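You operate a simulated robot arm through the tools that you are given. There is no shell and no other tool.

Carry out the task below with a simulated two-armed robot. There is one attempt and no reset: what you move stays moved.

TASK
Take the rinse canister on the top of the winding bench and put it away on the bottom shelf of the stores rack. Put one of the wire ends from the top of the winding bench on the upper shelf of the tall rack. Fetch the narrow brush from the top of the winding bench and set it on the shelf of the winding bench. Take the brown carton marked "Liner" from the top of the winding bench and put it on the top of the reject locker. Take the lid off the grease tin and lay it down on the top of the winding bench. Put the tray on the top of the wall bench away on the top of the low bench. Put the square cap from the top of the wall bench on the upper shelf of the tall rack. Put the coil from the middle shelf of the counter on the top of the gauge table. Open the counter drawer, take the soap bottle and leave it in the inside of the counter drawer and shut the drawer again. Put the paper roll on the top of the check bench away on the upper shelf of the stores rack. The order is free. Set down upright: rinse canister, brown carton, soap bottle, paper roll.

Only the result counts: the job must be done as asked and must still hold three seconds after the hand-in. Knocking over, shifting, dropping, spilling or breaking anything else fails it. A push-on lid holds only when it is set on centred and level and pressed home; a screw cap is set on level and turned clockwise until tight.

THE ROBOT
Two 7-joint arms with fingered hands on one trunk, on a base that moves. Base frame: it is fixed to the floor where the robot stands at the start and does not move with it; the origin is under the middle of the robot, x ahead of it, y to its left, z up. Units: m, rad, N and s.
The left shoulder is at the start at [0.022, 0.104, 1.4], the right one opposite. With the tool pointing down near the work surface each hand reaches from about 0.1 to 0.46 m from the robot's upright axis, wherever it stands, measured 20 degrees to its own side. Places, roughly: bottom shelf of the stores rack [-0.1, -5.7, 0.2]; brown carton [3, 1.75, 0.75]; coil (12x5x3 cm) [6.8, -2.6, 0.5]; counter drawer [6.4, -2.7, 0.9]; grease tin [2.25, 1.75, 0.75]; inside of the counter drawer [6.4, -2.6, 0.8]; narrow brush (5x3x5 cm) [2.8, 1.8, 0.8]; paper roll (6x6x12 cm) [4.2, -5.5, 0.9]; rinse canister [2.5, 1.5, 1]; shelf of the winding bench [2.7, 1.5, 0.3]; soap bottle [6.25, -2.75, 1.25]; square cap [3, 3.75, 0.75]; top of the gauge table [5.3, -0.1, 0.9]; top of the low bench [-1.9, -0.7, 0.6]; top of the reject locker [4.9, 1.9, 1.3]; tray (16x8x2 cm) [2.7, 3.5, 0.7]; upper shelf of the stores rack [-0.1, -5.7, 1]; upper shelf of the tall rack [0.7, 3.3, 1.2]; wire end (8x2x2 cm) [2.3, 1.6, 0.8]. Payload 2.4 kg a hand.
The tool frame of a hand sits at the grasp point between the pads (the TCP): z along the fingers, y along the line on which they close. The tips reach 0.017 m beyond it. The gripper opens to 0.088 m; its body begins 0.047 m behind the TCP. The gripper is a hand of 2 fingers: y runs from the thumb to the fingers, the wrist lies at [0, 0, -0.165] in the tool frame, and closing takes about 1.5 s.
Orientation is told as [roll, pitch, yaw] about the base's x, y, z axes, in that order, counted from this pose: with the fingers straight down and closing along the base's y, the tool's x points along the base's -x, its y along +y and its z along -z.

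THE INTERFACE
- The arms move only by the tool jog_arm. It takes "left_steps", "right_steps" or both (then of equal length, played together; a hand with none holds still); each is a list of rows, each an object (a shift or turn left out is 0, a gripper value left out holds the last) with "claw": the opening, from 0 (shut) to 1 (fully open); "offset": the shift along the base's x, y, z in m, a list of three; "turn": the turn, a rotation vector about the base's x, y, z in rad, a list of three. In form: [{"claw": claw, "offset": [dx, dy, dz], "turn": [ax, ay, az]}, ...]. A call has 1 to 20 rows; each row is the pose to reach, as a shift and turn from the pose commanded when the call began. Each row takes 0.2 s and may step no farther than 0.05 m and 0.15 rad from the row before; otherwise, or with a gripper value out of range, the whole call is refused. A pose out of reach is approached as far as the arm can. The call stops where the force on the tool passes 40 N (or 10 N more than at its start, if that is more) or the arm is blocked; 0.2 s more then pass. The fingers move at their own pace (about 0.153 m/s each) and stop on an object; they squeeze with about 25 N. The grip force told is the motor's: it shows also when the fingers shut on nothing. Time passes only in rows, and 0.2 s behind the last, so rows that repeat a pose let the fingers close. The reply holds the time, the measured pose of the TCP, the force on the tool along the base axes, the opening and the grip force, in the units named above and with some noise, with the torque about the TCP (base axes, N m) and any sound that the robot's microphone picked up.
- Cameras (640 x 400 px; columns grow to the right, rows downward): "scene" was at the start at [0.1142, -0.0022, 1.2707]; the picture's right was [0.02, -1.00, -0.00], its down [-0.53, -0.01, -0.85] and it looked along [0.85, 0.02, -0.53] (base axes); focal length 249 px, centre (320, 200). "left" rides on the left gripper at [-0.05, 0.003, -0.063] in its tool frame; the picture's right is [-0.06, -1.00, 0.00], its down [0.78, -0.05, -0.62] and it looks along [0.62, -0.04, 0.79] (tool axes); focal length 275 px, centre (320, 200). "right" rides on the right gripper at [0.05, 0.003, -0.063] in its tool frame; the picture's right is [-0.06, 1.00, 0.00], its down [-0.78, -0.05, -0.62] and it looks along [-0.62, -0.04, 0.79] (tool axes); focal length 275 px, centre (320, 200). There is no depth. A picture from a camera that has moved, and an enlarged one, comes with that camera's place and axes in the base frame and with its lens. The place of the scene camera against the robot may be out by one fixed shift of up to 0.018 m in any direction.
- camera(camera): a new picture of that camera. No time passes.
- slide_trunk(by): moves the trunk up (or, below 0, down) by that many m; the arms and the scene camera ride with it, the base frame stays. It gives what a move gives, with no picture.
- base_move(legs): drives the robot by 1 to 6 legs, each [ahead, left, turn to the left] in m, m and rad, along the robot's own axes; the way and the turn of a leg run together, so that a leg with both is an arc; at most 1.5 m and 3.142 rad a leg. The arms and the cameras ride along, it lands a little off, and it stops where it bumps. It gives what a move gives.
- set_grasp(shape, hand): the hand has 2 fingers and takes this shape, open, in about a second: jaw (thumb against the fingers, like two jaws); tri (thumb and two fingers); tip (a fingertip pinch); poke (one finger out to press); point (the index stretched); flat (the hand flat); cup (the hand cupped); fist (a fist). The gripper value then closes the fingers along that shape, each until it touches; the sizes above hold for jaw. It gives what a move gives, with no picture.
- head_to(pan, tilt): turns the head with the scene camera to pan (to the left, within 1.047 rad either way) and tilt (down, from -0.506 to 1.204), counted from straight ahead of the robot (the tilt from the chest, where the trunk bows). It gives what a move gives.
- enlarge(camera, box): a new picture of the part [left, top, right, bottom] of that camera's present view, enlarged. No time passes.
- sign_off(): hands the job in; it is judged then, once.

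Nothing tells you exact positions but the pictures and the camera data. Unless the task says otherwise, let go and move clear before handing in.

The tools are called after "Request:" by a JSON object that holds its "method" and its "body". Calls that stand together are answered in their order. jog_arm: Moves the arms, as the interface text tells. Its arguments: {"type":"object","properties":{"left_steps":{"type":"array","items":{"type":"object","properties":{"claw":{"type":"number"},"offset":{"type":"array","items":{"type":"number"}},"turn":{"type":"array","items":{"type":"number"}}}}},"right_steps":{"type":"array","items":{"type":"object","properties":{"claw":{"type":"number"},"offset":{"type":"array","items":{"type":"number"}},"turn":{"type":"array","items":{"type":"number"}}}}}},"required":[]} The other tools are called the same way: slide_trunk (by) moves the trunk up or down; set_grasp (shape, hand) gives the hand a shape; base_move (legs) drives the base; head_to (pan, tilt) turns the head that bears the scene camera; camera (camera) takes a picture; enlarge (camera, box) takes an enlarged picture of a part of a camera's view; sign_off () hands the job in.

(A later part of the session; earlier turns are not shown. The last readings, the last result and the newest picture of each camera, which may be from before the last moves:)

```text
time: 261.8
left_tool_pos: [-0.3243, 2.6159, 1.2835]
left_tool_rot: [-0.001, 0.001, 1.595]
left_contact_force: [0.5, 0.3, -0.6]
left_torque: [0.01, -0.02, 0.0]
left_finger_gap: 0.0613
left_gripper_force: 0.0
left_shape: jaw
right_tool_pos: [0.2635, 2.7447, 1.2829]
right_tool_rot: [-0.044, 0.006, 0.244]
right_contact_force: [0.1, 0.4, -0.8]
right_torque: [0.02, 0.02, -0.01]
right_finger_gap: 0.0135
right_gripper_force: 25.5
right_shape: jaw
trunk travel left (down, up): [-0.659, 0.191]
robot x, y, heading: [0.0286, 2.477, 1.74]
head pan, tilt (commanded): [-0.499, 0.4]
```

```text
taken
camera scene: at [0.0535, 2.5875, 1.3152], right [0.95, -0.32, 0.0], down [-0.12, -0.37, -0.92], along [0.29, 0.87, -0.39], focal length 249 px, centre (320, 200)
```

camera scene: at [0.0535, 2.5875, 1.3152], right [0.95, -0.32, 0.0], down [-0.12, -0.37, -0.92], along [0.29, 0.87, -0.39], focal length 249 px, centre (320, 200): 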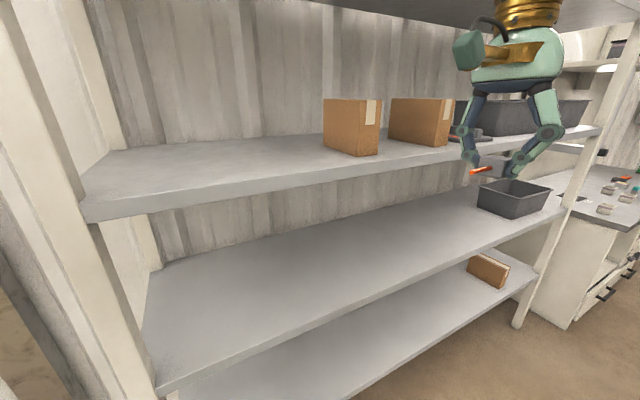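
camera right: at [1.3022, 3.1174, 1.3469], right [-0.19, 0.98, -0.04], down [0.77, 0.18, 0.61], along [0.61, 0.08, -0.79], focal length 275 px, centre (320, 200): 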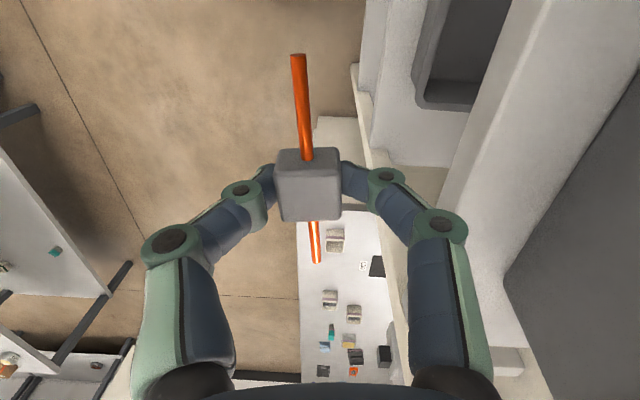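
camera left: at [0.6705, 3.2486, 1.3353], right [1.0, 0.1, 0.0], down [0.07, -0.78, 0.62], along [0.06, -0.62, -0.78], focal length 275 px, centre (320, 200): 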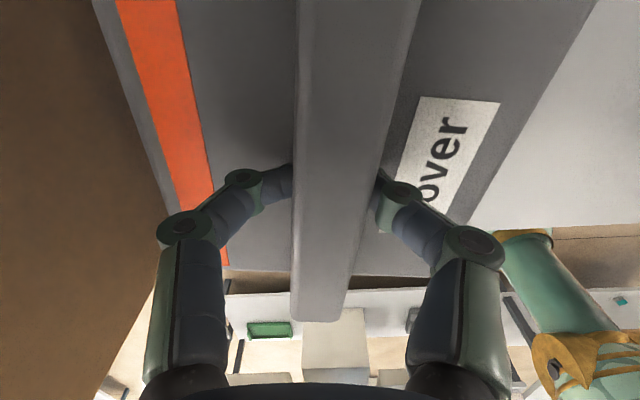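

The left end is free. I'll move ahead 0.17 m and extend the right hand to about (0.136, 3.078), then lower.

Request:
{"method": "base_move", "body": {"legs": [[0.17, 0, 0]]}}

Request:
{"method": "jog_arm", "body": {"right_steps": [{"offset": [-0.025, 0.035, 0]}, {"offset": [-0.045, 0.07, 0]}, {"offset": [-0.065, 0.105, 0]}, {"offset": [-0.08, 0.14, 0]}, {"offset": [-0.095, 0.17, 0]}]}}

Request:
{"method": "camera", "body": {"camera": "scene"}}

Request:
{"method": "camera", "body": {"camera": "right"}}

```text
time: 263.2
left_tool_pos: [-0.3529, 2.7862, 1.2834]
left_tool_rot: [-0.002, 0.005, 1.596]
left_contact_force: [0.9, -0.4, 1.0]
left_torque: [-0.02, -0.02, -0.01]
left_finger_gap: 0.0613
left_gripper_force: 0.1
left_shape: jaw
right_tool_pos: [0.2334, 2.914, 1.2827]
right_tool_rot: [-0.044, 0.008, 0.243]
right_contact_force: [0.0, -0.7, -0.8]
right_torque: [-0.02, -0.01, 0.02]
right_finger_gap: 0.0134
right_gripper_force: 25.2
right_shape: jaw
trunk travel left (down, up): [-0.659, 0.191]
robot x, y, heading: [0.002, 2.6478, 1.75]
head pan, tilt (commanded): [-0.499, 0.4]
```

```text
time: 264.4
left_tool_pos: [-0.3537, 2.7861, 1.285]
left_tool_rot: [-0.003, 0.005, 1.595]
left_contact_force: [0.9, -1.0, -0.9]
left_torque: [0.01, 0.01, 0.01]
left_finger_gap: 0.0615
left_gripper_force: 0.0
left_shape: jaw
right_tool_pos: [0.1355, 3.0838, 1.283]
right_tool_rot: [-0.044, 0.005, 0.243]
right_contact_force: [0.6, 0.2, -0.1]
right_torque: [0.01, 0.0, -0.02]
right_finger_gap: 0.0134
right_gripper_force: 24.9
right_shape: jaw
trunk travel left (down, up): [-0.659, 0.191]
robot x, y, heading: [0.0032, 2.6484, 1.746]
head pan, tilt (commanded): [-0.499, 0.4]
```

```text
taken
camera scene: at [0.0233, 2.7569, 1.3151], right [0.95, -0.32, 0.0], down [-0.12, -0.37, -0.92], along [0.29, 0.87, -0.39], focal length 249 px, centre (320, 200)
```

scene: 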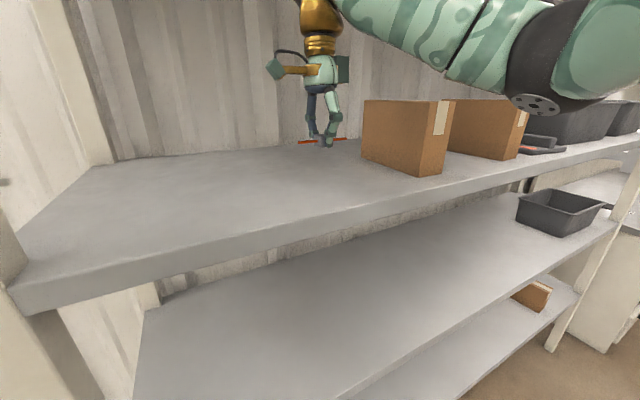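

```text
taken
camera right: at [0.0867, 3.0784, 1.3469], right [-0.18, 0.98, -0.04], down [0.77, 0.17, 0.62], along [0.61, 0.08, -0.79], focal length 275 px, centre (320, 200)
```

right: 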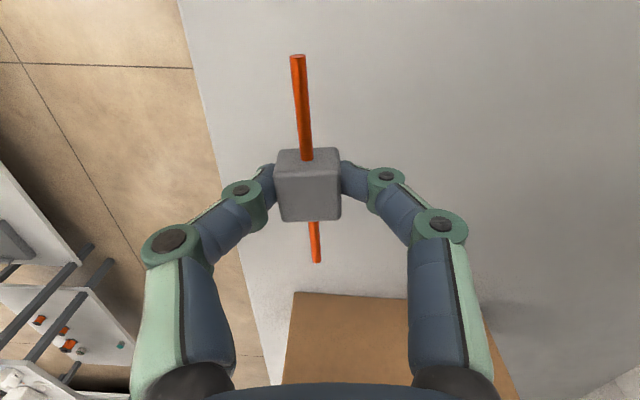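

I'll shift 5 cm further left away from the carton, then lower onto the shelf.

Request:
{"method": "jog_arm", "body": {"right_steps": [{"offset": [-0.03, -0.006, 0]}, {"offset": [-0.055, -0.01, 0]}, {"offset": [-0.055, -0.01, -0.03]}, {"offset": [-0.055, -0.01, -0.055]}, {"offset": [-0.055, -0.01, -0.066]}]}}

Request:
{"method": "camera", "body": {"camera": "right"}}

Request:
{"method": "enlarge", "body": {"camera": "scene", "box": [220, 60, 420, 185]}}

```text
time: 265.6
left_tool_pos: [-0.3541, 2.7844, 1.2865]
left_tool_rot: [0.0, 0.002, 1.596]
left_contact_force: [-0.2, -0.2, 0.4]
left_torque: [0.03, 0.01, -0.02]
left_finger_gap: 0.061
left_gripper_force: 0.1
left_shape: jaw
right_tool_pos: [0.0813, 3.0739, 1.2166]
right_tool_rot: [-0.039, 0.007, 0.244]
right_contact_force: [0.4, 1.0, 6.3]
right_torque: [0.05, -0.04, 0.02]
right_finger_gap: 0.0139
right_gripper_force: 25.4
right_shape: jaw
trunk travel left (down, up): [-0.659, 0.191]
robot x, y, heading: [-0.0009, 2.6424, 1.746]
head pan, tilt (commanded): [-0.499, 0.4]
```

```text
taken
camera right: at [0.0327, 3.0677, 1.2814], right [-0.18, 0.98, -0.04], down [0.77, 0.17, 0.61], along [0.61, 0.08, -0.79], focal length 275 px, centre (320, 200)
```

right: 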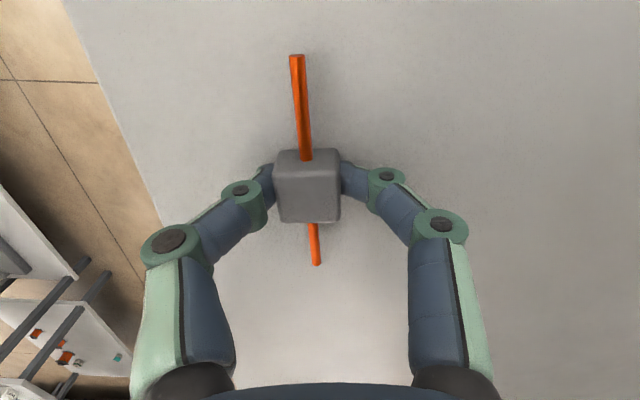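

```text
3.20 times, centred on (320, 122) of scene
camera zoom: at [0.0238, 2.7557, 1.3154], right [0.95, -0.32, 0.0], down [-0.12, -0.37, -0.92], along [0.29, 0.87, -0.39], focal length 798 px, centre (320, 448)
```

zoom: 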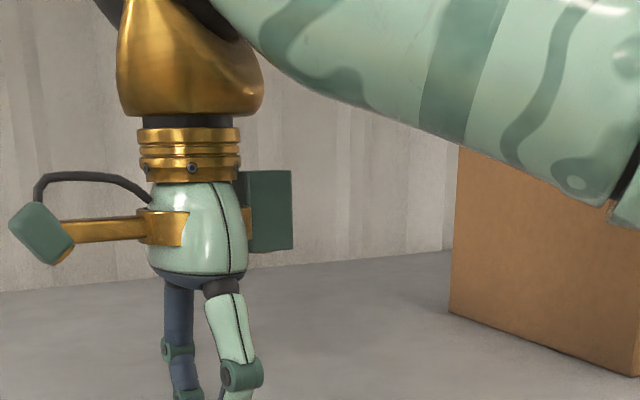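

Contact with the shelf (6 N). Release and retract.

Request:
{"method": "jog_arm", "body": {"right_steps": [{"offset": [0, 0, 0.001], "claw": 0.4}, {"offset": [0, 0, 0.002], "claw": 0.7}, {"offset": [0, 0, 0.01], "claw": 0.7}, {"offset": [0, 0, 0.035], "claw": 0.7}, {"offset": [0, 0, 0.07], "claw": 0.7}, {"offset": [0.01, -0.04, 0.075], "claw": 0.7}, {"offset": [0.02, -0.08, 0.075], "claw": 0.7}, {"offset": [0.03, -0.12, 0.075], "claw": 0.7}, {"offset": [0.04, -0.16, 0.075], "claw": 0.7}]}}

Request:
{"method": "camera", "body": {"camera": "scene"}}

```text
time: 267.6
left_tool_pos: [-0.3523, 2.7844, 1.2849]
left_tool_rot: [-0.002, 0.002, 1.597]
left_contact_force: [-0.6, -0.4, 0.1]
left_torque: [0.03, 0.01, 0.01]
left_finger_gap: 0.0612
left_gripper_force: 0.0
left_shape: jaw
right_tool_pos: [0.1215, 2.9121, 1.294]
right_tool_rot: [-0.044, 0.006, 0.245]
right_contact_force: [-0.8, -0.2, -0.2]
right_torque: [0.0, 0.05, 0.0]
right_finger_gap: 0.0616
right_gripper_force: 0.0
right_shape: jaw
trunk travel left (down, up): [-0.659, 0.191]
robot x, y, heading: [-0.0002, 2.6471, 1.745]
head pan, tilt (commanded): [-0.499, 0.4]
```

```text
taken
camera scene: at [0.024, 2.7558, 1.3152], right [0.95, -0.32, 0.0], down [-0.12, -0.37, -0.92], along [0.29, 0.87, -0.39], focal length 249 px, centre (320, 200)
```

scene: 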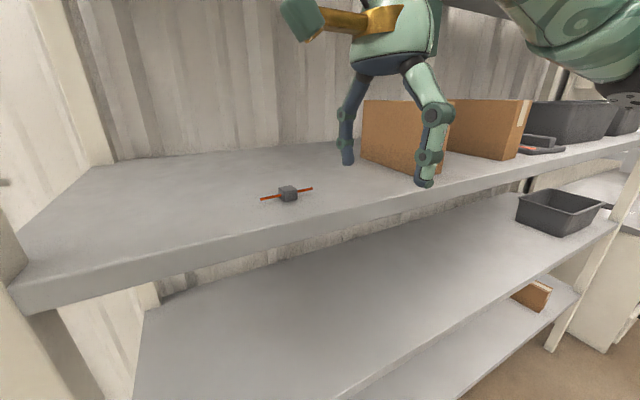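

The wire end lies on the upper shelf. Both rack items are done. Next: the tray on the wall bench with the left hand. I'll back out and drive to it.

Request:
{"method": "base_move", "body": {"legs": [[-0.6, 0, 0], [0, -1.45, 0], [0, -1.45, 0.0], [0.2, -0.05, 0]]}}

Request:
{"method": "slide_trunk", "body": {"by": -0.3}}

Request:
{"method": "head_to", "body": {"pan": 0.2, "tilt": 0.6}}

Request:
{"method": "camera", "body": {"camera": "scene"}}

```text
time: 285.9
left_tool_pos: [2.6794, 2.8522, 1.284]
left_tool_rot: [-0.002, 0.003, 1.528]
left_contact_force: [-0.1, -0.6, 0.5]
left_torque: [0.01, 0.0, 0.02]
left_finger_gap: 0.0614
left_gripper_force: 0.0
left_shape: jaw
right_tool_pos: [3.1636, 2.9489, 1.2929]
right_tool_rot: [-0.043, 0.006, 0.177]
right_contact_force: [-0.2, 0.2, 0.2]
right_torque: [0.01, -0.04, 0.0]
right_finger_gap: 0.0614
right_gripper_force: 0.0
right_shape: jaw
trunk travel left (down, up): [-0.659, 0.191]
robot x, y, heading: [3.0212, 2.6911, 1.676]
head pan, tilt (commanded): [-0.499, 0.4]
```

```text
time: 288.9
left_tool_pos: [2.6801, 2.8506, 0.9847]
left_tool_rot: [-0.002, 0.001, 1.528]
left_contact_force: [0.3, -0.1, 0.0]
left_torque: [-0.01, -0.01, 0.0]
left_finger_gap: 0.0613
left_gripper_force: 0.2
left_shape: jaw
right_tool_pos: [3.1635, 2.9505, 0.9902]
right_tool_rot: [-0.057, 0.006, 0.178]
right_contact_force: [-0.5, -0.3, -0.1]
right_torque: [-0.05, 0.01, 0.0]
right_finger_gap: 0.0614
right_gripper_force: 0.0
right_shape: jaw
trunk travel left (down, up): [-0.359, 0.491]
robot x, y, heading: [3.0228, 2.6902, 1.679]
head pan, tilt (commanded): [-0.499, 0.4]
```

```text
time: 290.0
left_tool_pos: [2.6803, 2.8517, 0.9843]
left_tool_rot: [-0.004, 0.001, 1.527]
left_contact_force: [0.5, -0.2, -0.2]
left_torque: [-0.03, 0.0, 0.01]
left_finger_gap: 0.0614
left_gripper_force: 0.1
left_shape: jaw
right_tool_pos: [3.1635, 2.9498, 0.9907]
right_tool_rot: [-0.058, 0.007, 0.178]
right_contact_force: [-0.8, -0.5, 0.2]
right_torque: [0.01, 0.0, -0.02]
right_finger_gap: 0.0613
right_gripper_force: 0.0
right_shape: jaw
trunk travel left (down, up): [-0.359, 0.491]
robot x, y, heading: [3.0243, 2.6913, 1.68]
head pan, tilt (commanded): [0.201, 0.6]
```

```text
taken
camera scene: at [2.9919, 2.8002, 0.9956], right [0.95, 0.3, 0.0], down [0.17, -0.54, -0.83], along [-0.25, 0.79, -0.56], focal length 249 px, centre (320, 200)
```

scene: 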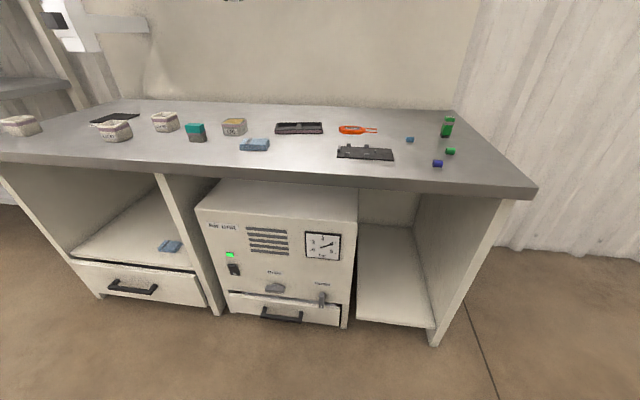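

Request:
{"method": "enlarge", "body": {"camera": "scene", "box": [220, 90, 380, 170]}}

```text
4.00 times, centred on (300, 130) of scene
camera zoom: at [2.9919, 2.8002, 0.9956], right [0.95, 0.3, 0.0], down [0.17, -0.54, -0.83], along [-0.25, 0.79, -0.56], focal length 997 px, centre (400, 480)
```

zoom: 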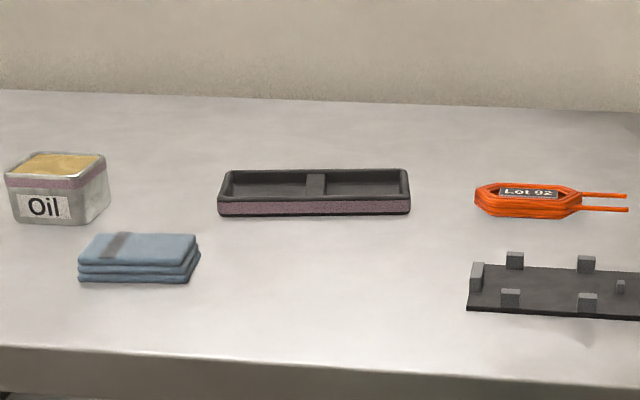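

The tray centre is at about (2.67, 3.58), rotated ~0.32 rad, with a 1.7 cm divider that I can pinch. I'll drive closer and pitch the left hand forward.

Request:
{"method": "base_move", "body": {"legs": [[0.29, 0.016, 0.14]]}}

Request:
{"method": "jog_arm", "body": {"left_steps": [{"turn": [0, 0, 0.11], "claw": 0.7}, {"turn": [0, 0, 0.22], "claw": 0.7}]}}

Request:
{"method": "jog_arm", "body": {"left_steps": [{"turn": [0.13, 0.043, 0], "offset": [0.01, 0.02, 0.02]}, {"turn": [0.26, 0.085, 0], "offset": [0.02, 0.04, 0.04]}, {"turn": [0.39, 0.128, 0], "offset": [0.03, 0.06, 0.06]}, {"turn": [0.52, 0.17, 0], "offset": [0.04, 0.09, 0.06]}, {"turn": [0.65, 0.213, 0], "offset": [0.05, 0.12, 0.06]}, {"turn": [0.76, 0.249, 0], "offset": [0.06, 0.15, 0.06]}]}}

Request:
{"method": "camera", "body": {"camera": "scene"}}

```text
time: 292.0
left_tool_pos: [2.5942, 3.0855, 0.9849]
left_tool_rot: [-0.002, 0.0, 1.664]
left_contact_force: [-0.6, 0.1, 0.5]
left_torque: [-0.03, 0.02, 0.02]
left_finger_gap: 0.0614
left_gripper_force: 0.1
left_shape: jaw
right_tool_pos: [3.0583, 3.2477, 0.9901]
right_tool_rot: [-0.057, 0.007, 0.316]
right_contact_force: [-0.2, 0.6, 0.1]
right_torque: [-0.01, -0.03, -0.02]
right_finger_gap: 0.0614
right_gripper_force: 0.1
right_shape: jaw
trunk travel left (down, up): [-0.359, 0.491]
robot x, y, heading: [2.9598, 2.9698, 1.812]
head pan, tilt (commanded): [0.201, 0.6]
```

```text
time: 292.6
left_tool_pos: [2.5951, 3.0847, 0.9839]
left_tool_rot: [-0.001, 0.003, 1.884]
left_contact_force: [0.7, 0.4, 0.0]
left_torque: [0.0, -0.02, -0.03]
left_finger_gap: 0.0614
left_gripper_force: 0.0
left_shape: jaw
right_tool_pos: [3.0595, 3.2473, 0.9903]
right_tool_rot: [-0.058, 0.007, 0.314]
right_contact_force: [0.7, 0.3, -0.5]
right_torque: [-0.02, 0.0, -0.02]
right_finger_gap: 0.0615
right_gripper_force: 0.1
right_shape: jaw
trunk travel left (down, up): [-0.359, 0.491]
robot x, y, heading: [2.9579, 2.9697, 1.818]
head pan, tilt (commanded): [0.201, 0.6]
```

```text
time: 294.0
left_tool_pos: [2.5712, 3.2014, 1.0496]
left_tool_rot: [0.0, -0.783, 1.885]
left_contact_force: [0.4, 0.2, -0.2]
left_torque: [0.04, -0.01, 0.06]
left_finger_gap: 0.0615
left_gripper_force: 0.1
left_shape: jaw
left hand out of reach, approached as far as the arm can: row 2, 3, 4, 5, 6
right_tool_pos: [3.059, 3.2492, 0.9902]
right_tool_rot: [-0.057, 0.006, 0.315]
right_contact_force: [0.5, -0.4, 0.5]
right_torque: [0.02, 0.02, 0.02]
right_finger_gap: 0.0613
right_gripper_force: 0.0
right_shape: jaw
trunk travel left (down, up): [-0.359, 0.491]
robot x, y, heading: [2.9564, 2.9719, 1.816]
head pan, tilt (commanded): [0.201, 0.6]
```

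```text
taken
camera scene: at [2.9102, 3.077, 0.9955], right [0.9, 0.43, 0.0], down [0.24, -0.51, -0.82], along [-0.35, 0.74, -0.57], focal length 249 px, centre (320, 200)
```

scene: 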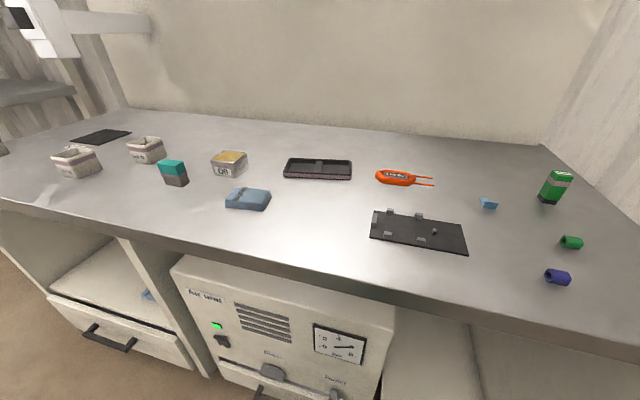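

I'll lower the trunk 0.15 m and bring the left hand to a pre-grasp point in front of the tray's divider.

Request:
{"method": "slide_trunk", "body": {"by": -0.15}}

Request:
{"method": "jog_arm", "body": {"left_steps": [{"offset": [0.02, 0.04, -0.005]}, {"offset": [0.04, 0.08, -0.01]}, {"offset": [0.06, 0.12, -0.02]}, {"offset": [0.08, 0.16, -0.03]}, {"offset": [0.1, 0.2, -0.045]}, {"offset": [0.12, 0.24, -0.06]}, {"offset": [0.133, 0.27, -0.08]}]}}

Request:
{"method": "camera", "body": {"camera": "left"}}

Request:
{"method": "camera", "body": {"camera": "scene"}}

```text
time: 295.7
left_tool_pos: [2.5702, 3.2156, 0.8711]
left_tool_rot: [0.01, -0.705, 1.876]
left_contact_force: [1.1, 0.5, -0.6]
left_torque: [-0.02, -0.02, 0.0]
left_finger_gap: 0.0616
left_gripper_force: 0.0
left_shape: jaw
right_tool_pos: [3.0579, 3.2578, 0.821]
right_tool_rot: [-0.148, 0.014, 0.311]
right_contact_force: [-0.2, -0.3, -0.1]
right_torque: [-0.02, -0.02, 0.03]
right_finger_gap: 0.0616
right_gripper_force: 0.1
right_shape: jaw
trunk travel left (down, up): [-0.209, 0.641]
robot x, y, heading: [2.9573, 2.9702, 1.816]
head pan, tilt (commanded): [0.201, 0.6]
```

```text
time: 297.3
left_tool_pos: [2.699, 3.4845, 0.7919]
left_tool_rot: [0.009, -0.707, 1.877]
left_contact_force: [-0.4, 0.3, 0.6]
left_torque: [0.01, 0.0, -0.03]
left_finger_gap: 0.0614
left_gripper_force: 0.1
left_shape: jaw
left hand out of reach, approached as far as the arm can: row 1, 2
right_tool_pos: [3.0582, 3.259, 0.8212]
right_tool_rot: [-0.149, 0.014, 0.313]
right_contact_force: [1.1, 0.6, 0.6]
right_torque: [-0.01, 0.01, 0.0]
right_finger_gap: 0.0612
right_gripper_force: 0.1
right_shape: jaw
trunk travel left (down, up): [-0.209, 0.641]
robot x, y, heading: [2.955, 2.9691, 1.815]
head pan, tilt (commanded): [0.201, 0.6]
```

```text
taken
camera left: at [2.6977, 3.4809, 0.8719], right [0.94, 0.35, 0.03], down [0.35, -0.93, -0.04], along [0.02, 0.05, -1.0], focal length 275 px, centre (320, 200)
```

left: 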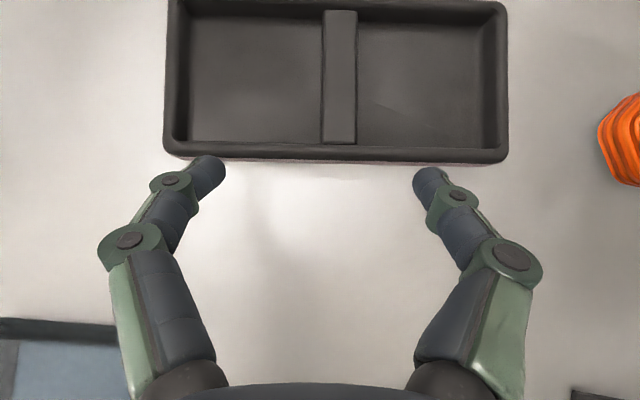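

```text
taken
camera scene: at [2.9031, 3.0738, 0.834], right [0.85, 0.53, 0.0], down [0.35, -0.57, -0.74], along [-0.39, 0.63, -0.67], focal length 249 px, centre (320, 200)
```

scene: 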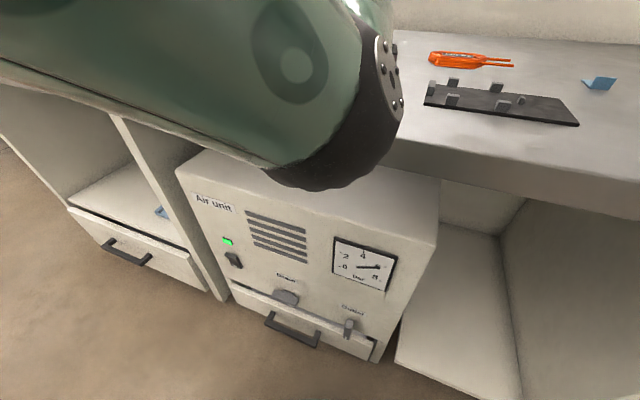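

The left camera now looks straight down on the tray. The divider centre is at (2.689, 3.545), rim z≈0.744. I'll move in over the divider and close.

Request:
{"method": "jog_arm", "body": {"left_steps": [{"offset": [0.004, 0.028, 0.0]}, {"offset": [-0.001, 0.042, -0.02]}, {"offset": [-0.007, 0.056, -0.036]}, {"offset": [-0.01, 0.0635, -0.046]}]}}

Request:
{"method": "camera", "body": {"camera": "left"}}

```text
time: 298.4
left_tool_pos: [2.6937, 3.5516, 0.7582]
left_tool_rot: [0.008, -0.734, 1.88]
left_contact_force: [-1.3, 3.7, 18.3]
left_torque: [0.24, -0.1, 0.03]
left_finger_gap: 0.0619
left_gripper_force: 0.1
left_shape: jaw
right_tool_pos: [3.058, 3.2571, 0.8218]
right_tool_rot: [-0.149, 0.014, 0.313]
right_contact_force: [0.3, -0.8, 0.5]
right_torque: [0.03, 0.0, 0.02]
right_finger_gap: 0.0615
right_gripper_force: 0.0
right_shape: jaw
trunk travel left (down, up): [-0.209, 0.641]
robot x, y, heading: [2.9557, 2.9716, 1.819]
head pan, tilt (commanded): [0.201, 0.6]
stopped in row 4 (left hand): the force on the tool passed its limit at 46 N (the readings are from after the stop); the commanded pose is now the measured one
```

```text
taken
camera left: at [2.6913, 3.5444, 0.8384], right [0.94, 0.35, 0.04], down [0.35, -0.93, -0.07], along [0.01, 0.08, -1.0], focal length 275 px, centre (320, 200)
```

left: 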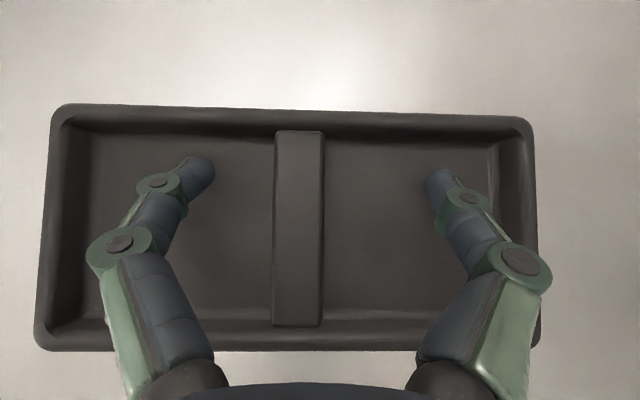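

The fingertips touched the tray floor. I'll raise 3 mm, shift 6 mm to centre on the divider, and close.

Request:
{"method": "jog_arm", "body": {"left_steps": [{"offset": [-0.006, -0.002, 0.004]}, {"offset": [-0.006, -0.002, 0.004], "claw": 0}, {"offset": [-0.006, -0.002, 0.004], "claw": 0}, {"offset": [-0.006, -0.002, 0.004], "claw": 0}, {"offset": [-0.006, -0.002, 0.004], "claw": 0}, {"offset": [-0.006, -0.002, 0.004], "claw": 0}, {"offset": [-0.006, -0.002, 0.004], "claw": 0}]}}

Request:
{"method": "camera", "body": {"camera": "left"}}

```text
time: 299.9
left_tool_pos: [2.6877, 3.5485, 0.7564]
left_tool_rot: [0.009, -0.723, 1.877]
left_contact_force: [2.3, -1.6, 10.1]
left_torque: [0.05, -0.09, -0.02]
left_finger_gap: 0.0198
left_gripper_force: 25.3
left_shape: jaw
right_tool_pos: [3.058, 3.2582, 0.8209]
right_tool_rot: [-0.147, 0.014, 0.314]
right_contact_force: [-0.4, -0.7, 0.8]
right_torque: [0.02, 0.0, 0.0]
right_finger_gap: 0.0612
right_gripper_force: 0.1
right_shape: jaw
trunk travel left (down, up): [-0.209, 0.641]
robot x, y, heading: [2.9584, 2.9707, 1.812]
head pan, tilt (commanded): [0.201, 0.6]
```

```text
taken
camera left: at [2.6857, 3.5427, 0.8378], right [0.94, 0.35, 0.04], down [0.35, -0.93, -0.06], along [0.01, 0.06, -1.0], focal length 275 px, centre (320, 200)
```

left: 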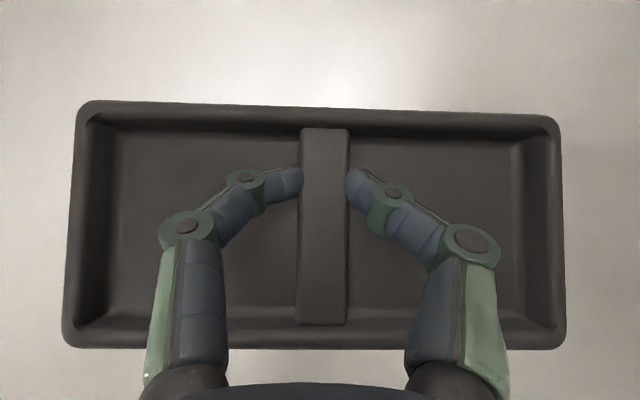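

The grip is about 1.4 cm ahead of the divider's middle; I'll re-grip at the centre for balance.

Request:
{"method": "jog_arm", "body": {"left_steps": [{"claw": 0.5}, {"claw": 0.5}, {"offset": [0.004, -0.013, 0.001], "claw": 0.5}, {"offset": [0.004, -0.013, 0.001], "claw": 0}, {"offset": [0.004, -0.013, 0.001], "claw": 0}, {"offset": [0.004, -0.013, 0.001], "claw": 0}, {"offset": [0.004, -0.013, 0.001], "claw": 0}, {"offset": [0.004, -0.013, 0.001], "claw": 0}]}}

Request:
{"method": "jog_arm", "body": {"left_steps": [{"offset": [0, 0, 0.01]}, {"offset": [0, 0, 0.03]}, {"offset": [0, 0, 0.05]}]}}

Request:
{"method": "camera", "body": {"camera": "left"}}

```text
time: 301.8
left_tool_pos: [2.6926, 3.5349, 0.7586]
left_tool_rot: [0.008, -0.723, 1.879]
left_contact_force: [3.8, 1.0, 10.7]
left_torque: [0.14, -0.15, -0.02]
left_finger_gap: 0.018
left_gripper_force: 25.1
left_shape: jaw
right_tool_pos: [3.0587, 3.2577, 0.8211]
right_tool_rot: [-0.148, 0.013, 0.313]
right_contact_force: [0.8, 1.0, -1.4]
right_torque: [-0.03, -0.01, 0.02]
right_finger_gap: 0.0616
right_gripper_force: 0.1
right_shape: jaw
trunk travel left (down, up): [-0.209, 0.641]
robot x, y, heading: [2.9565, 2.9719, 1.813]
head pan, tilt (commanded): [0.201, 0.6]
```

```text
time: 302.6
left_tool_pos: [2.6902, 3.5354, 0.8058]
left_tool_rot: [0.007, -0.722, 1.881]
left_contact_force: [0.9, 0.8, -2.7]
left_torque: [-0.01, 0.03, 0.02]
left_finger_gap: 0.0165
left_gripper_force: 24.8
left_shape: jaw
right_tool_pos: [3.0573, 3.258, 0.8212]
right_tool_rot: [-0.149, 0.013, 0.314]
right_contact_force: [0.2, -0.1, 0.0]
right_torque: [-0.02, -0.02, 0.01]
right_finger_gap: 0.0611
right_gripper_force: 0.1
right_shape: jaw
trunk travel left (down, up): [-0.209, 0.641]
robot x, y, heading: [2.9551, 2.9693, 1.813]
head pan, tilt (commanded): [0.201, 0.6]
```

```text
taken
camera left: at [2.6891, 3.5303, 0.8865], right [0.94, 0.35, 0.04], down [0.35, -0.93, -0.05], along [0.01, 0.06, -1.0], focal length 275 px, centre (320, 200)
```

left: 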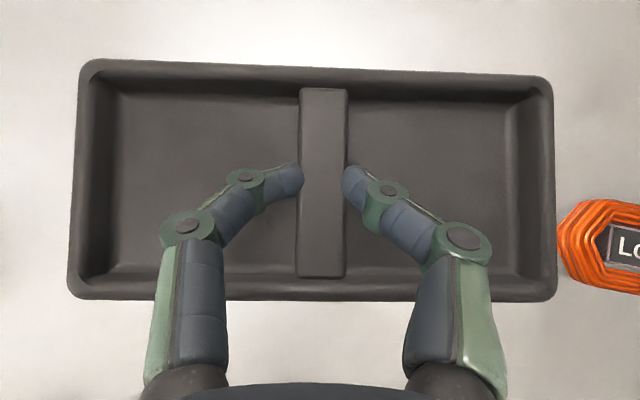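

The tray is lifted and balanced. I'll raise the trunk, back out, and turn to the winding bench for the canister.

Request:
{"method": "slide_trunk", "body": {"by": 0.25}}

Request:
{"method": "camera", "body": {"camera": "left"}}

Request:
{"method": "base_move", "body": {"legs": [[-0.5, 0, 0]]}}

```text
time: 305.1
left_tool_pos: [2.6908, 3.5355, 1.0566]
left_tool_rot: [0.007, -0.723, 1.88]
left_contact_force: [0.2, -1.0, -2.5]
left_torque: [-0.04, 0.01, 0.03]
left_finger_gap: 0.0164
left_gripper_force: 25.4
left_shape: jaw
right_tool_pos: [3.0572, 3.2585, 1.0705]
right_tool_rot: [-0.15, 0.015, 0.313]
right_contact_force: [0.5, 0.0, -0.7]
right_torque: [-0.02, -0.04, -0.02]
right_finger_gap: 0.0614
right_gripper_force: 0.0
right_shape: jaw
trunk travel left (down, up): [-0.459, 0.391]
robot x, y, heading: [2.9583, 2.9701, 1.818]
head pan, tilt (commanded): [0.201, 0.6]
```

```text
taken
camera left: at [2.6889, 3.5303, 1.1379], right [0.94, 0.35, 0.04], down [0.35, -0.93, -0.05], along [0.01, 0.06, -1.0], focal length 275 px, centre (320, 200)
```

left: 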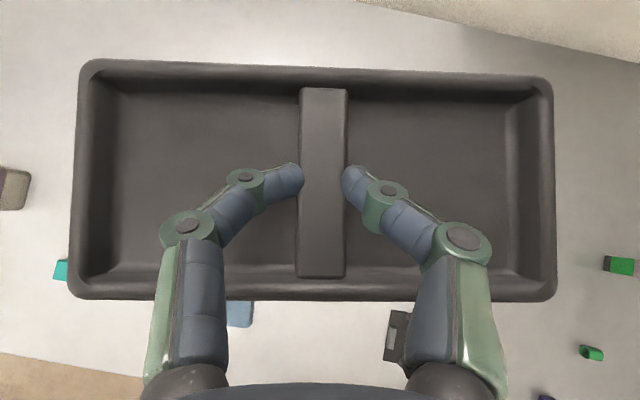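

```text
time: 308.1
left_tool_pos: [2.8113, 3.0428, 1.0585]
left_tool_rot: [0.008, -0.722, 1.883]
left_contact_force: [0.1, -0.4, -2.1]
left_torque: [-0.05, 0.01, 0.01]
left_finger_gap: 0.0164
left_gripper_force: 25.0
left_shape: jaw
right_tool_pos: [3.1798, 2.7688, 1.0706]
right_tool_rot: [-0.149, 0.013, 0.318]
right_contact_force: [0.4, -0.5, 0.4]
right_torque: [0.0, 0.02, 0.02]
right_finger_gap: 0.0615
right_gripper_force: 0.0
right_shape: jaw
trunk travel left (down, up): [-0.459, 0.391]
robot x, y, heading: [3.0778, 2.4803, 1.816]
head pan, tilt (commanded): [0.201, 0.6]
```

I'll pull the tray closer to my left side, then turn to face the winding bench.

Request:
{"method": "jog_arm", "body": {"left_steps": [{"offset": [-0.022, -0.036, 0]}, {"offset": [-0.044, -0.073, 0]}, {"offset": [-0.065, -0.109, 0]}, {"offset": [-0.087, -0.146, 0]}, {"offset": [-0.109, -0.182, 0]}]}}

Request:
{"method": "base_move", "body": {"legs": [[0, 0, 1.54], [0, 0, 1.537], [0.0, -0.63, 0]]}}

Request:
{"method": "head_to", "body": {"pan": -0.3, "tilt": 0.5}}

Request:
{"method": "camera", "body": {"camera": "scene"}}

```text
time: 309.3
left_tool_pos: [2.7035, 2.8592, 1.0546]
left_tool_rot: [0.001, -0.718, 1.881]
left_contact_force: [0.1, 0.2, -3.0]
left_torque: [0.04, 0.0, -0.02]
left_finger_gap: 0.0162
left_gripper_force: 25.0
left_shape: jaw
right_tool_pos: [3.1778, 2.7688, 1.0712]
right_tool_rot: [-0.148, 0.014, 0.317]
right_contact_force: [-0.3, -0.2, 0.3]
right_torque: [0.01, 0.0, -0.01]
right_finger_gap: 0.0614
right_gripper_force: 0.1
right_shape: jaw
trunk travel left (down, up): [-0.459, 0.391]
robot x, y, heading: [3.0797, 2.4842, 1.816]
head pan, tilt (commanded): [0.201, 0.6]
```

```text
time: 320.4
left_tool_pos: [2.8322, 1.9549, 1.0565]
left_tool_rot: [0.006, -0.723, -1.295]
left_contact_force: [0.5, 0.1, -1.1]
left_torque: [0.0, -0.01, 0.0]
left_finger_gap: 0.0161
left_gripper_force: 25.5
left_shape: jaw
right_tool_pos: [2.357, 2.0642, 1.0721]
right_tool_rot: [-0.149, 0.016, -2.861]
right_contact_force: [0.5, -0.4, 0.1]
right_torque: [0.04, -0.03, 0.02]
right_finger_gap: 0.0615
right_gripper_force: 0.0
right_shape: jaw
trunk travel left (down, up): [-0.459, 0.391]
robot x, y, heading: [2.4652, 2.3484, -1.362]
head pan, tilt (commanded): [0.201, 0.6]
```

```text
time: 321.3
left_tool_pos: [2.8334, 1.9561, 1.0571]
left_tool_rot: [0.006, -0.724, -1.295]
left_contact_force: [0.1, -0.2, -2.6]
left_torque: [0.02, 0.03, 0.02]
left_finger_gap: 0.0161
left_gripper_force: 24.9
left_shape: jaw
right_tool_pos: [2.3572, 2.0639, 1.0719]
right_tool_rot: [-0.147, 0.013, -2.86]
right_contact_force: [0.7, -0.5, -0.6]
right_torque: [-0.01, -0.01, 0.01]
right_finger_gap: 0.0613
right_gripper_force: 0.1
right_shape: jaw
trunk travel left (down, up): [-0.459, 0.391]
robot x, y, heading: [2.4672, 2.3474, -1.358]
head pan, tilt (commanded): [-0.3, 0.499]
```

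```text
taken
camera scene: at [2.4622, 2.2254, 1.1052], right [-1.0, 0.09, 0.0], down [0.04, 0.48, -0.88], along [-0.08, -0.87, -0.48], focal length 249 px, centre (320, 200)
```

scene: 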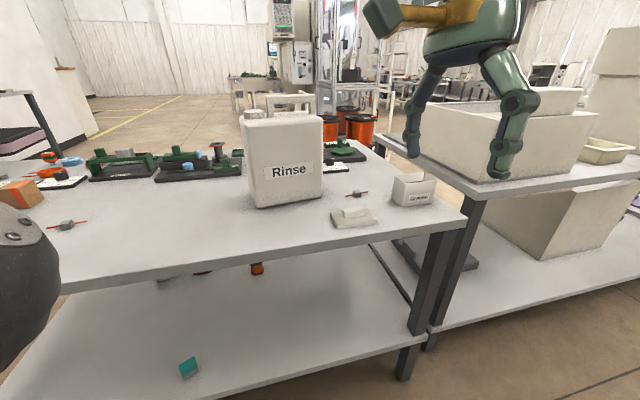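

Request:
{"method": "enlarge", "body": {"camera": "scene", "box": [220, 80, 380, 230]}}

Request:
{"method": "camera", "body": {"camera": "right"}}

```text
2.67 times, centred on (300, 155) of scene
camera zoom: at [2.4622, 2.2254, 1.1052], right [-1.0, 0.09, 0.0], down [0.04, 0.48, -0.88], along [-0.08, -0.87, -0.48], focal length 665 px, centre (373, 320)
```

zoom: 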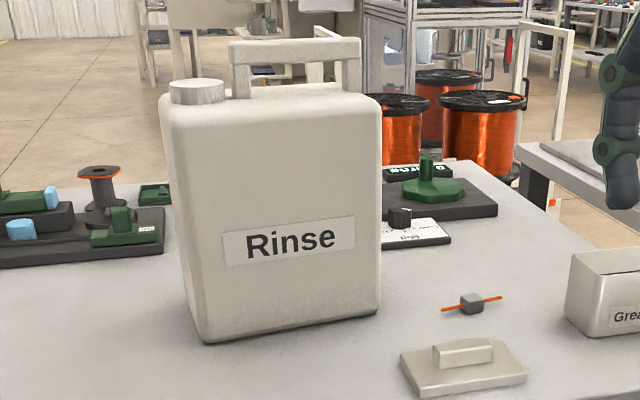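

```text
taken
camera right: at [2.4083, 2.0672, 1.1346], right [0.22, -0.96, -0.15], down [-0.75, -0.26, 0.61], along [-0.63, -0.02, -0.78], focal length 275 px, centre (320, 200)
```

right: 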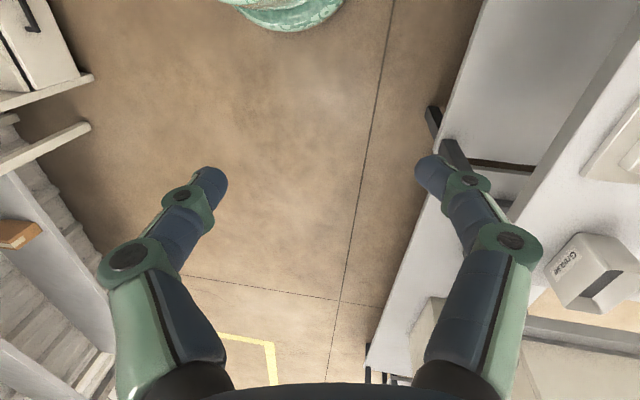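

The canister handle bar is at about (2.476, 1.555), z≈1.02–1.04, rotated ~0.27 rad. I'll move the base 0.24 m closer and level the right hand above the bar height.

Request:
{"method": "base_move", "body": {"legs": [[0.23, 0.0, -0.02]]}}

Request:
{"method": "jog_arm", "body": {"right_steps": [{"offset": [0, 0, 0.02], "turn": [-0.07, -0.014, 0], "claw": 0.8}, {"offset": [0, 0, 0.04], "turn": [-0.145, -0.028, 0], "claw": 0.8}, {"offset": [0.01, -0.02, 0.05], "turn": [-0.145, -0.028, 0], "claw": 0.8}]}}

Request:
{"method": "camera", "body": {"camera": "right"}}

Request:
{"method": "camera", "body": {"camera": "scene"}}

```text
time: 323.1
left_tool_pos: [2.8708, 1.7235, 1.0562]
left_tool_rot: [0.006, -0.72, -1.315]
left_contact_force: [1.0, 0.0, -3.1]
left_torque: [0.0, 0.01, 0.02]
left_finger_gap: 0.0162
left_gripper_force: 24.6
left_shape: jaw
right_tool_pos: [2.3975, 1.8418, 1.0702]
right_tool_rot: [-0.151, 0.014, -2.882]
right_contact_force: [-0.2, -1.1, -0.4]
right_torque: [0.01, 0.0, 0.0]
right_finger_gap: 0.0614
right_gripper_force: 0.1
right_shape: jaw
trunk travel left (down, up): [-0.459, 0.391]
robot x, y, heading: [2.5112, 2.1271, -1.378]
head pan, tilt (commanded): [-0.3, 0.499]
```

```text
time: 323.9
left_tool_pos: [2.8706, 1.7233, 1.0573]
left_tool_rot: [0.006, -0.721, -1.317]
left_contact_force: [0.2, -0.5, -2.3]
left_torque: [0.04, -0.02, -0.01]
left_finger_gap: 0.016
left_gripper_force: 25.2
left_shape: jaw
right_tool_pos: [2.4092, 1.8219, 1.1227]
right_tool_rot: [-0.001, 0.004, -2.879]
right_contact_force: [0.3, -1.0, 0.1]
right_torque: [0.0, -0.01, -0.02]
right_finger_gap: 0.0708
right_gripper_force: 0.0
right_shape: jaw
trunk travel left (down, up): [-0.459, 0.391]
robot x, y, heading: [2.5109, 2.1217, -1.384]
head pan, tilt (commanded): [-0.3, 0.499]
```

```text
taken
camera right: at [2.4577, 1.8331, 1.1856], right [0.2, -0.98, 0.0], down [-0.77, -0.16, 0.62], along [-0.6, -0.12, -0.79], focal length 275 px, centre (320, 200)
```

right: 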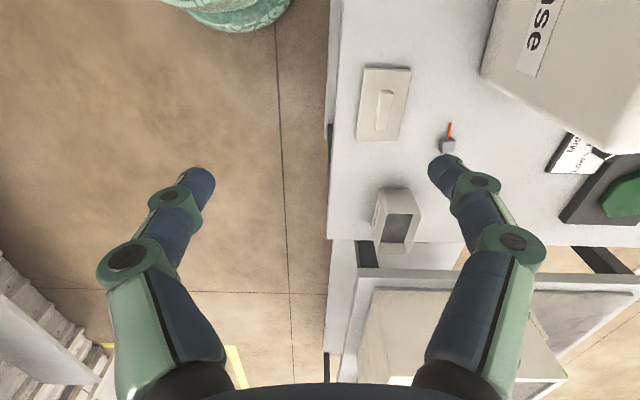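

```text
taken
camera scene: at [2.5056, 2.0009, 1.1052], right [-0.99, 0.11, 0.0], down [0.05, 0.48, -0.88], along [-0.1, -0.87, -0.48], focal length 249 px, centre (320, 200)
```

scene: 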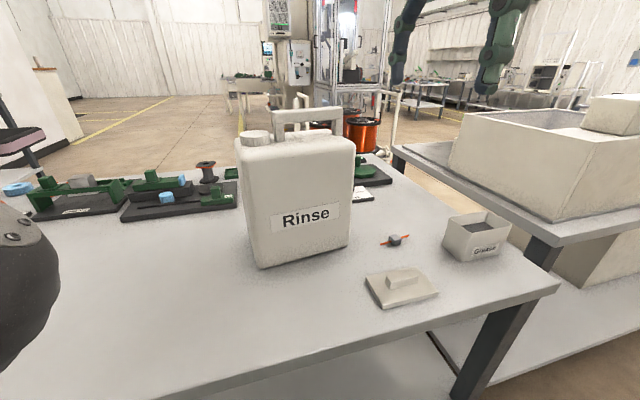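

Request:
{"method": "jog_arm", "body": {"right_steps": [{"offset": [0.011, -0.044, 0.0]}, {"offset": [0.022, -0.089, 0.0]}, {"offset": [0.034, -0.133, 0.0]}, {"offset": [0.045, -0.177, -0.005]}, {"offset": [0.056, -0.222, -0.01]}, {"offset": [0.067, -0.264, -0.015]}]}}

Request:
{"method": "camera", "body": {"camera": "right"}}

Request:
{"method": "camera", "body": {"camera": "scene"}}

```text
time: 325.2
left_tool_pos: [2.8712, 1.7251, 1.0567]
left_tool_rot: [0.004, -0.721, -1.313]
left_contact_force: [0.0, -0.8, -2.1]
left_torque: [0.02, -0.02, 0.0]
left_finger_gap: 0.0157
left_gripper_force: 24.7
left_shape: jaw
right_tool_pos: [2.4745, 1.5575, 1.1077]
right_tool_rot: [0.003, 0.001, -2.874]
right_contact_force: [0.1, 0.8, 0.1]
right_torque: [0.0, -0.02, 0.02]
right_finger_gap: 0.0704
right_gripper_force: 0.1
right_shape: jaw
trunk travel left (down, up): [-0.459, 0.391]
robot x, y, heading: [2.5108, 2.1238, -1.377]
head pan, tilt (commanded): [-0.3, 0.499]
```

```text
taken
camera right: at [2.5244, 1.5692, 1.1704], right [0.2, -0.98, 0.0], down [-0.77, -0.16, 0.62], along [-0.6, -0.13, -0.79], focal length 275 px, centre (320, 200)
```

right: 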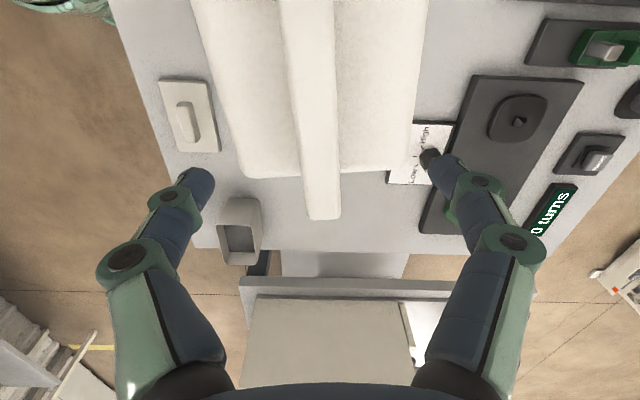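

```text
taken
camera scene: at [2.5065, 2.0011, 1.1053], right [-0.99, 0.11, 0.0], down [0.05, 0.48, -0.88], along [-0.1, -0.87, -0.48], focal length 249 px, centre (320, 200)
```

scene: 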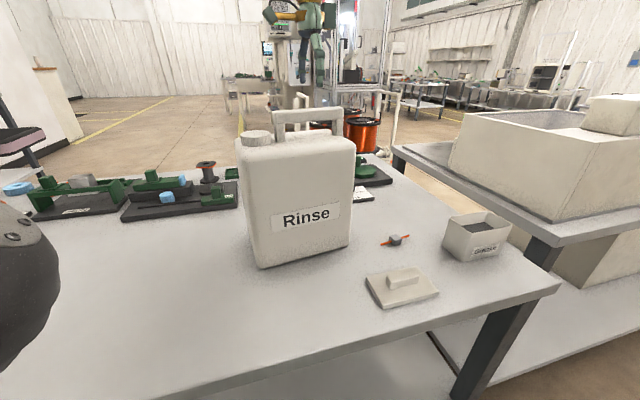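

The bar is centred between the fingers. I'll shift 2 cm toward the canister's middle and lower around the bar.

Request:
{"method": "jog_arm", "body": {"right_steps": [{"offset": [0.012, 0.005, -0.02]}, {"offset": [0.02, 0.0085, -0.045]}, {"offset": [0.02, 0.0085, -0.065]}, {"offset": [0.02, 0.0085, -0.08]}]}}

Request:
{"method": "camera", "body": {"camera": "right"}}

Request:
{"method": "enlarge", "body": {"camera": "scene", "box": [220, 60, 380, 160]}}

```text
time: 326.2
left_tool_pos: [2.8712, 1.7241, 1.0572]
left_tool_rot: [0.007, -0.723, -1.315]
left_contact_force: [-1.2, -0.1, -3.0]
left_torque: [0.02, -0.03, -0.02]
left_finger_gap: 0.0159
left_gripper_force: 25.5
left_shape: jaw
right_tool_pos: [2.4934, 1.5683, 1.0234]
right_tool_rot: [-0.002, 0.004, -2.88]
right_contact_force: [-0.1, 0.4, -0.5]
right_torque: [0.0, 0.03, 0.01]
right_finger_gap: 0.0702
right_gripper_force: 0.1
right_shape: jaw
trunk travel left (down, up): [-0.459, 0.391]
robot x, y, heading: [2.5115, 2.1271, -1.379]
head pan, tilt (commanded): [-0.3, 0.499]
```

```text
taken
camera right: at [2.5426, 1.5783, 1.0882], right [0.2, -0.98, 0.0], down [-0.77, -0.16, 0.62], along [-0.6, -0.12, -0.79], focal length 275 px, centre (320, 200)
```

right: 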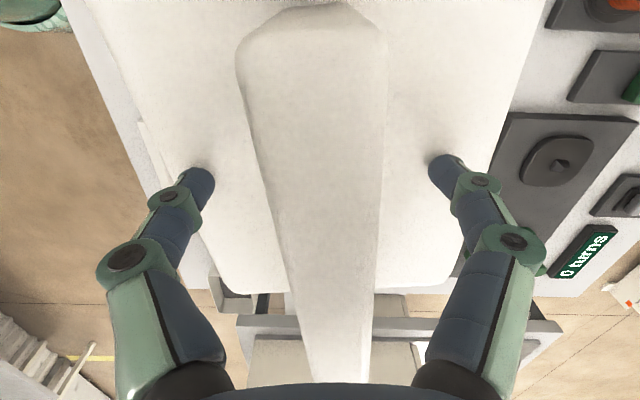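

```text
4.00 times, centred on (300, 110) of scene
camera zoom: at [2.5056, 2.0009, 1.1052], right [-0.99, 0.11, 0.0], down [0.05, 0.48, -0.88], along [-0.1, -0.87, -0.48], focal length 997 px, centre (400, 560)
```

zoom: 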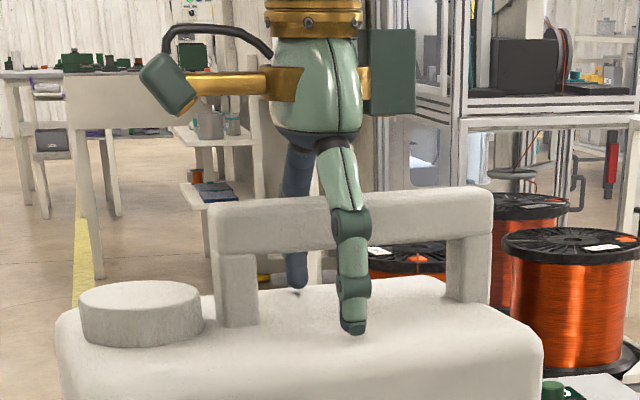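

The fingers straddle the handle bar well. Close and test-lift.

Request:
{"method": "jog_arm", "body": {"right_steps": [{"claw": 0}, {"claw": 0}, {"claw": 0}, {"claw": 0}, {"claw": 0}, {"claw": 0}, {"claw": 0}]}}

Request:
{"method": "jog_arm", "body": {"right_steps": [{"offset": [0, 0, 0.01]}, {"offset": [0, 0, 0.02]}, {"offset": [0, 0, 0.03]}]}}

Request:
{"method": "camera", "body": {"camera": "scene"}}

Request:
{"method": "camera", "body": {"camera": "right"}}

```text
time: 327.9
left_tool_pos: [2.8693, 1.7243, 1.0583]
left_tool_rot: [0.005, -0.722, -1.314]
left_contact_force: [0.6, 0.5, -1.5]
left_torque: [0.02, 0.0, 0.01]
left_finger_gap: 0.0161
left_gripper_force: 24.7
left_shape: jaw
right_tool_pos: [2.4922, 1.5687, 1.0242]
right_tool_rot: [0.0, 0.004, -2.88]
right_contact_force: [-0.3, 1.2, -0.5]
right_torque: [-0.04, 0.01, 0.01]
right_finger_gap: 0.0
right_gripper_force: 24.8
right_shape: jaw
trunk travel left (down, up): [-0.459, 0.391]
robot x, y, heading: [2.5127, 2.1236, -1.375]
head pan, tilt (commanded): [-0.3, 0.499]
```

```text
time: 328.6
left_tool_pos: [2.8704, 1.7229, 1.0571]
left_tool_rot: [0.006, -0.72, -1.317]
left_contact_force: [0.7, -0.5, -2.4]
left_torque: [-0.03, 0.0, 0.0]
left_finger_gap: 0.0159
left_gripper_force: 24.9
left_shape: jaw
right_tool_pos: [2.4926, 1.5665, 1.0537]
right_tool_rot: [-0.004, 0.004, -2.879]
right_contact_force: [-0.9, -0.1, -14.6]
right_torque: [-0.03, -0.01, -0.02]
right_finger_gap: 0.0001
right_gripper_force: 25.1
right_shape: jaw
trunk travel left (down, up): [-0.459, 0.391]
robot x, y, heading: [2.5107, 2.1286, -1.381]
head pan, tilt (commanded): [-0.3, 0.499]
```

```text
taken
camera scene: at [2.5054, 2.0, 1.105], right [-0.99, 0.11, 0.0], down [0.05, 0.48, -0.88], along [-0.1, -0.87, -0.48], focal length 249 px, centre (320, 200)
```

scene: 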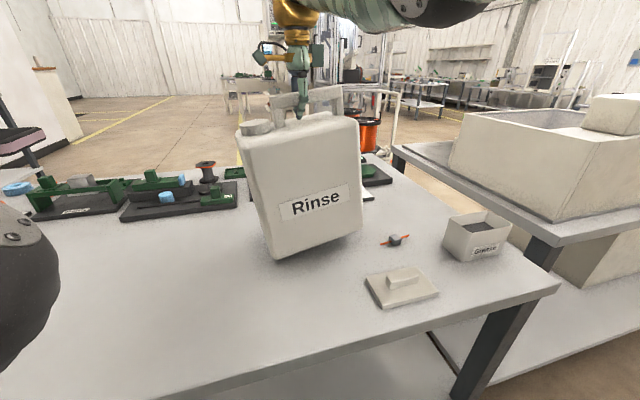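

```text
taken
camera right: at [2.5428, 1.5775, 1.1185], right [0.2, -0.98, 0.0], down [-0.77, -0.16, 0.62], along [-0.6, -0.12, -0.79], focal length 275 px, centre (320, 200)
```

right: 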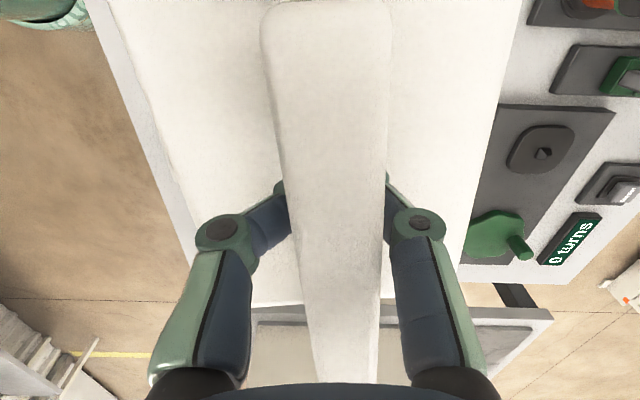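

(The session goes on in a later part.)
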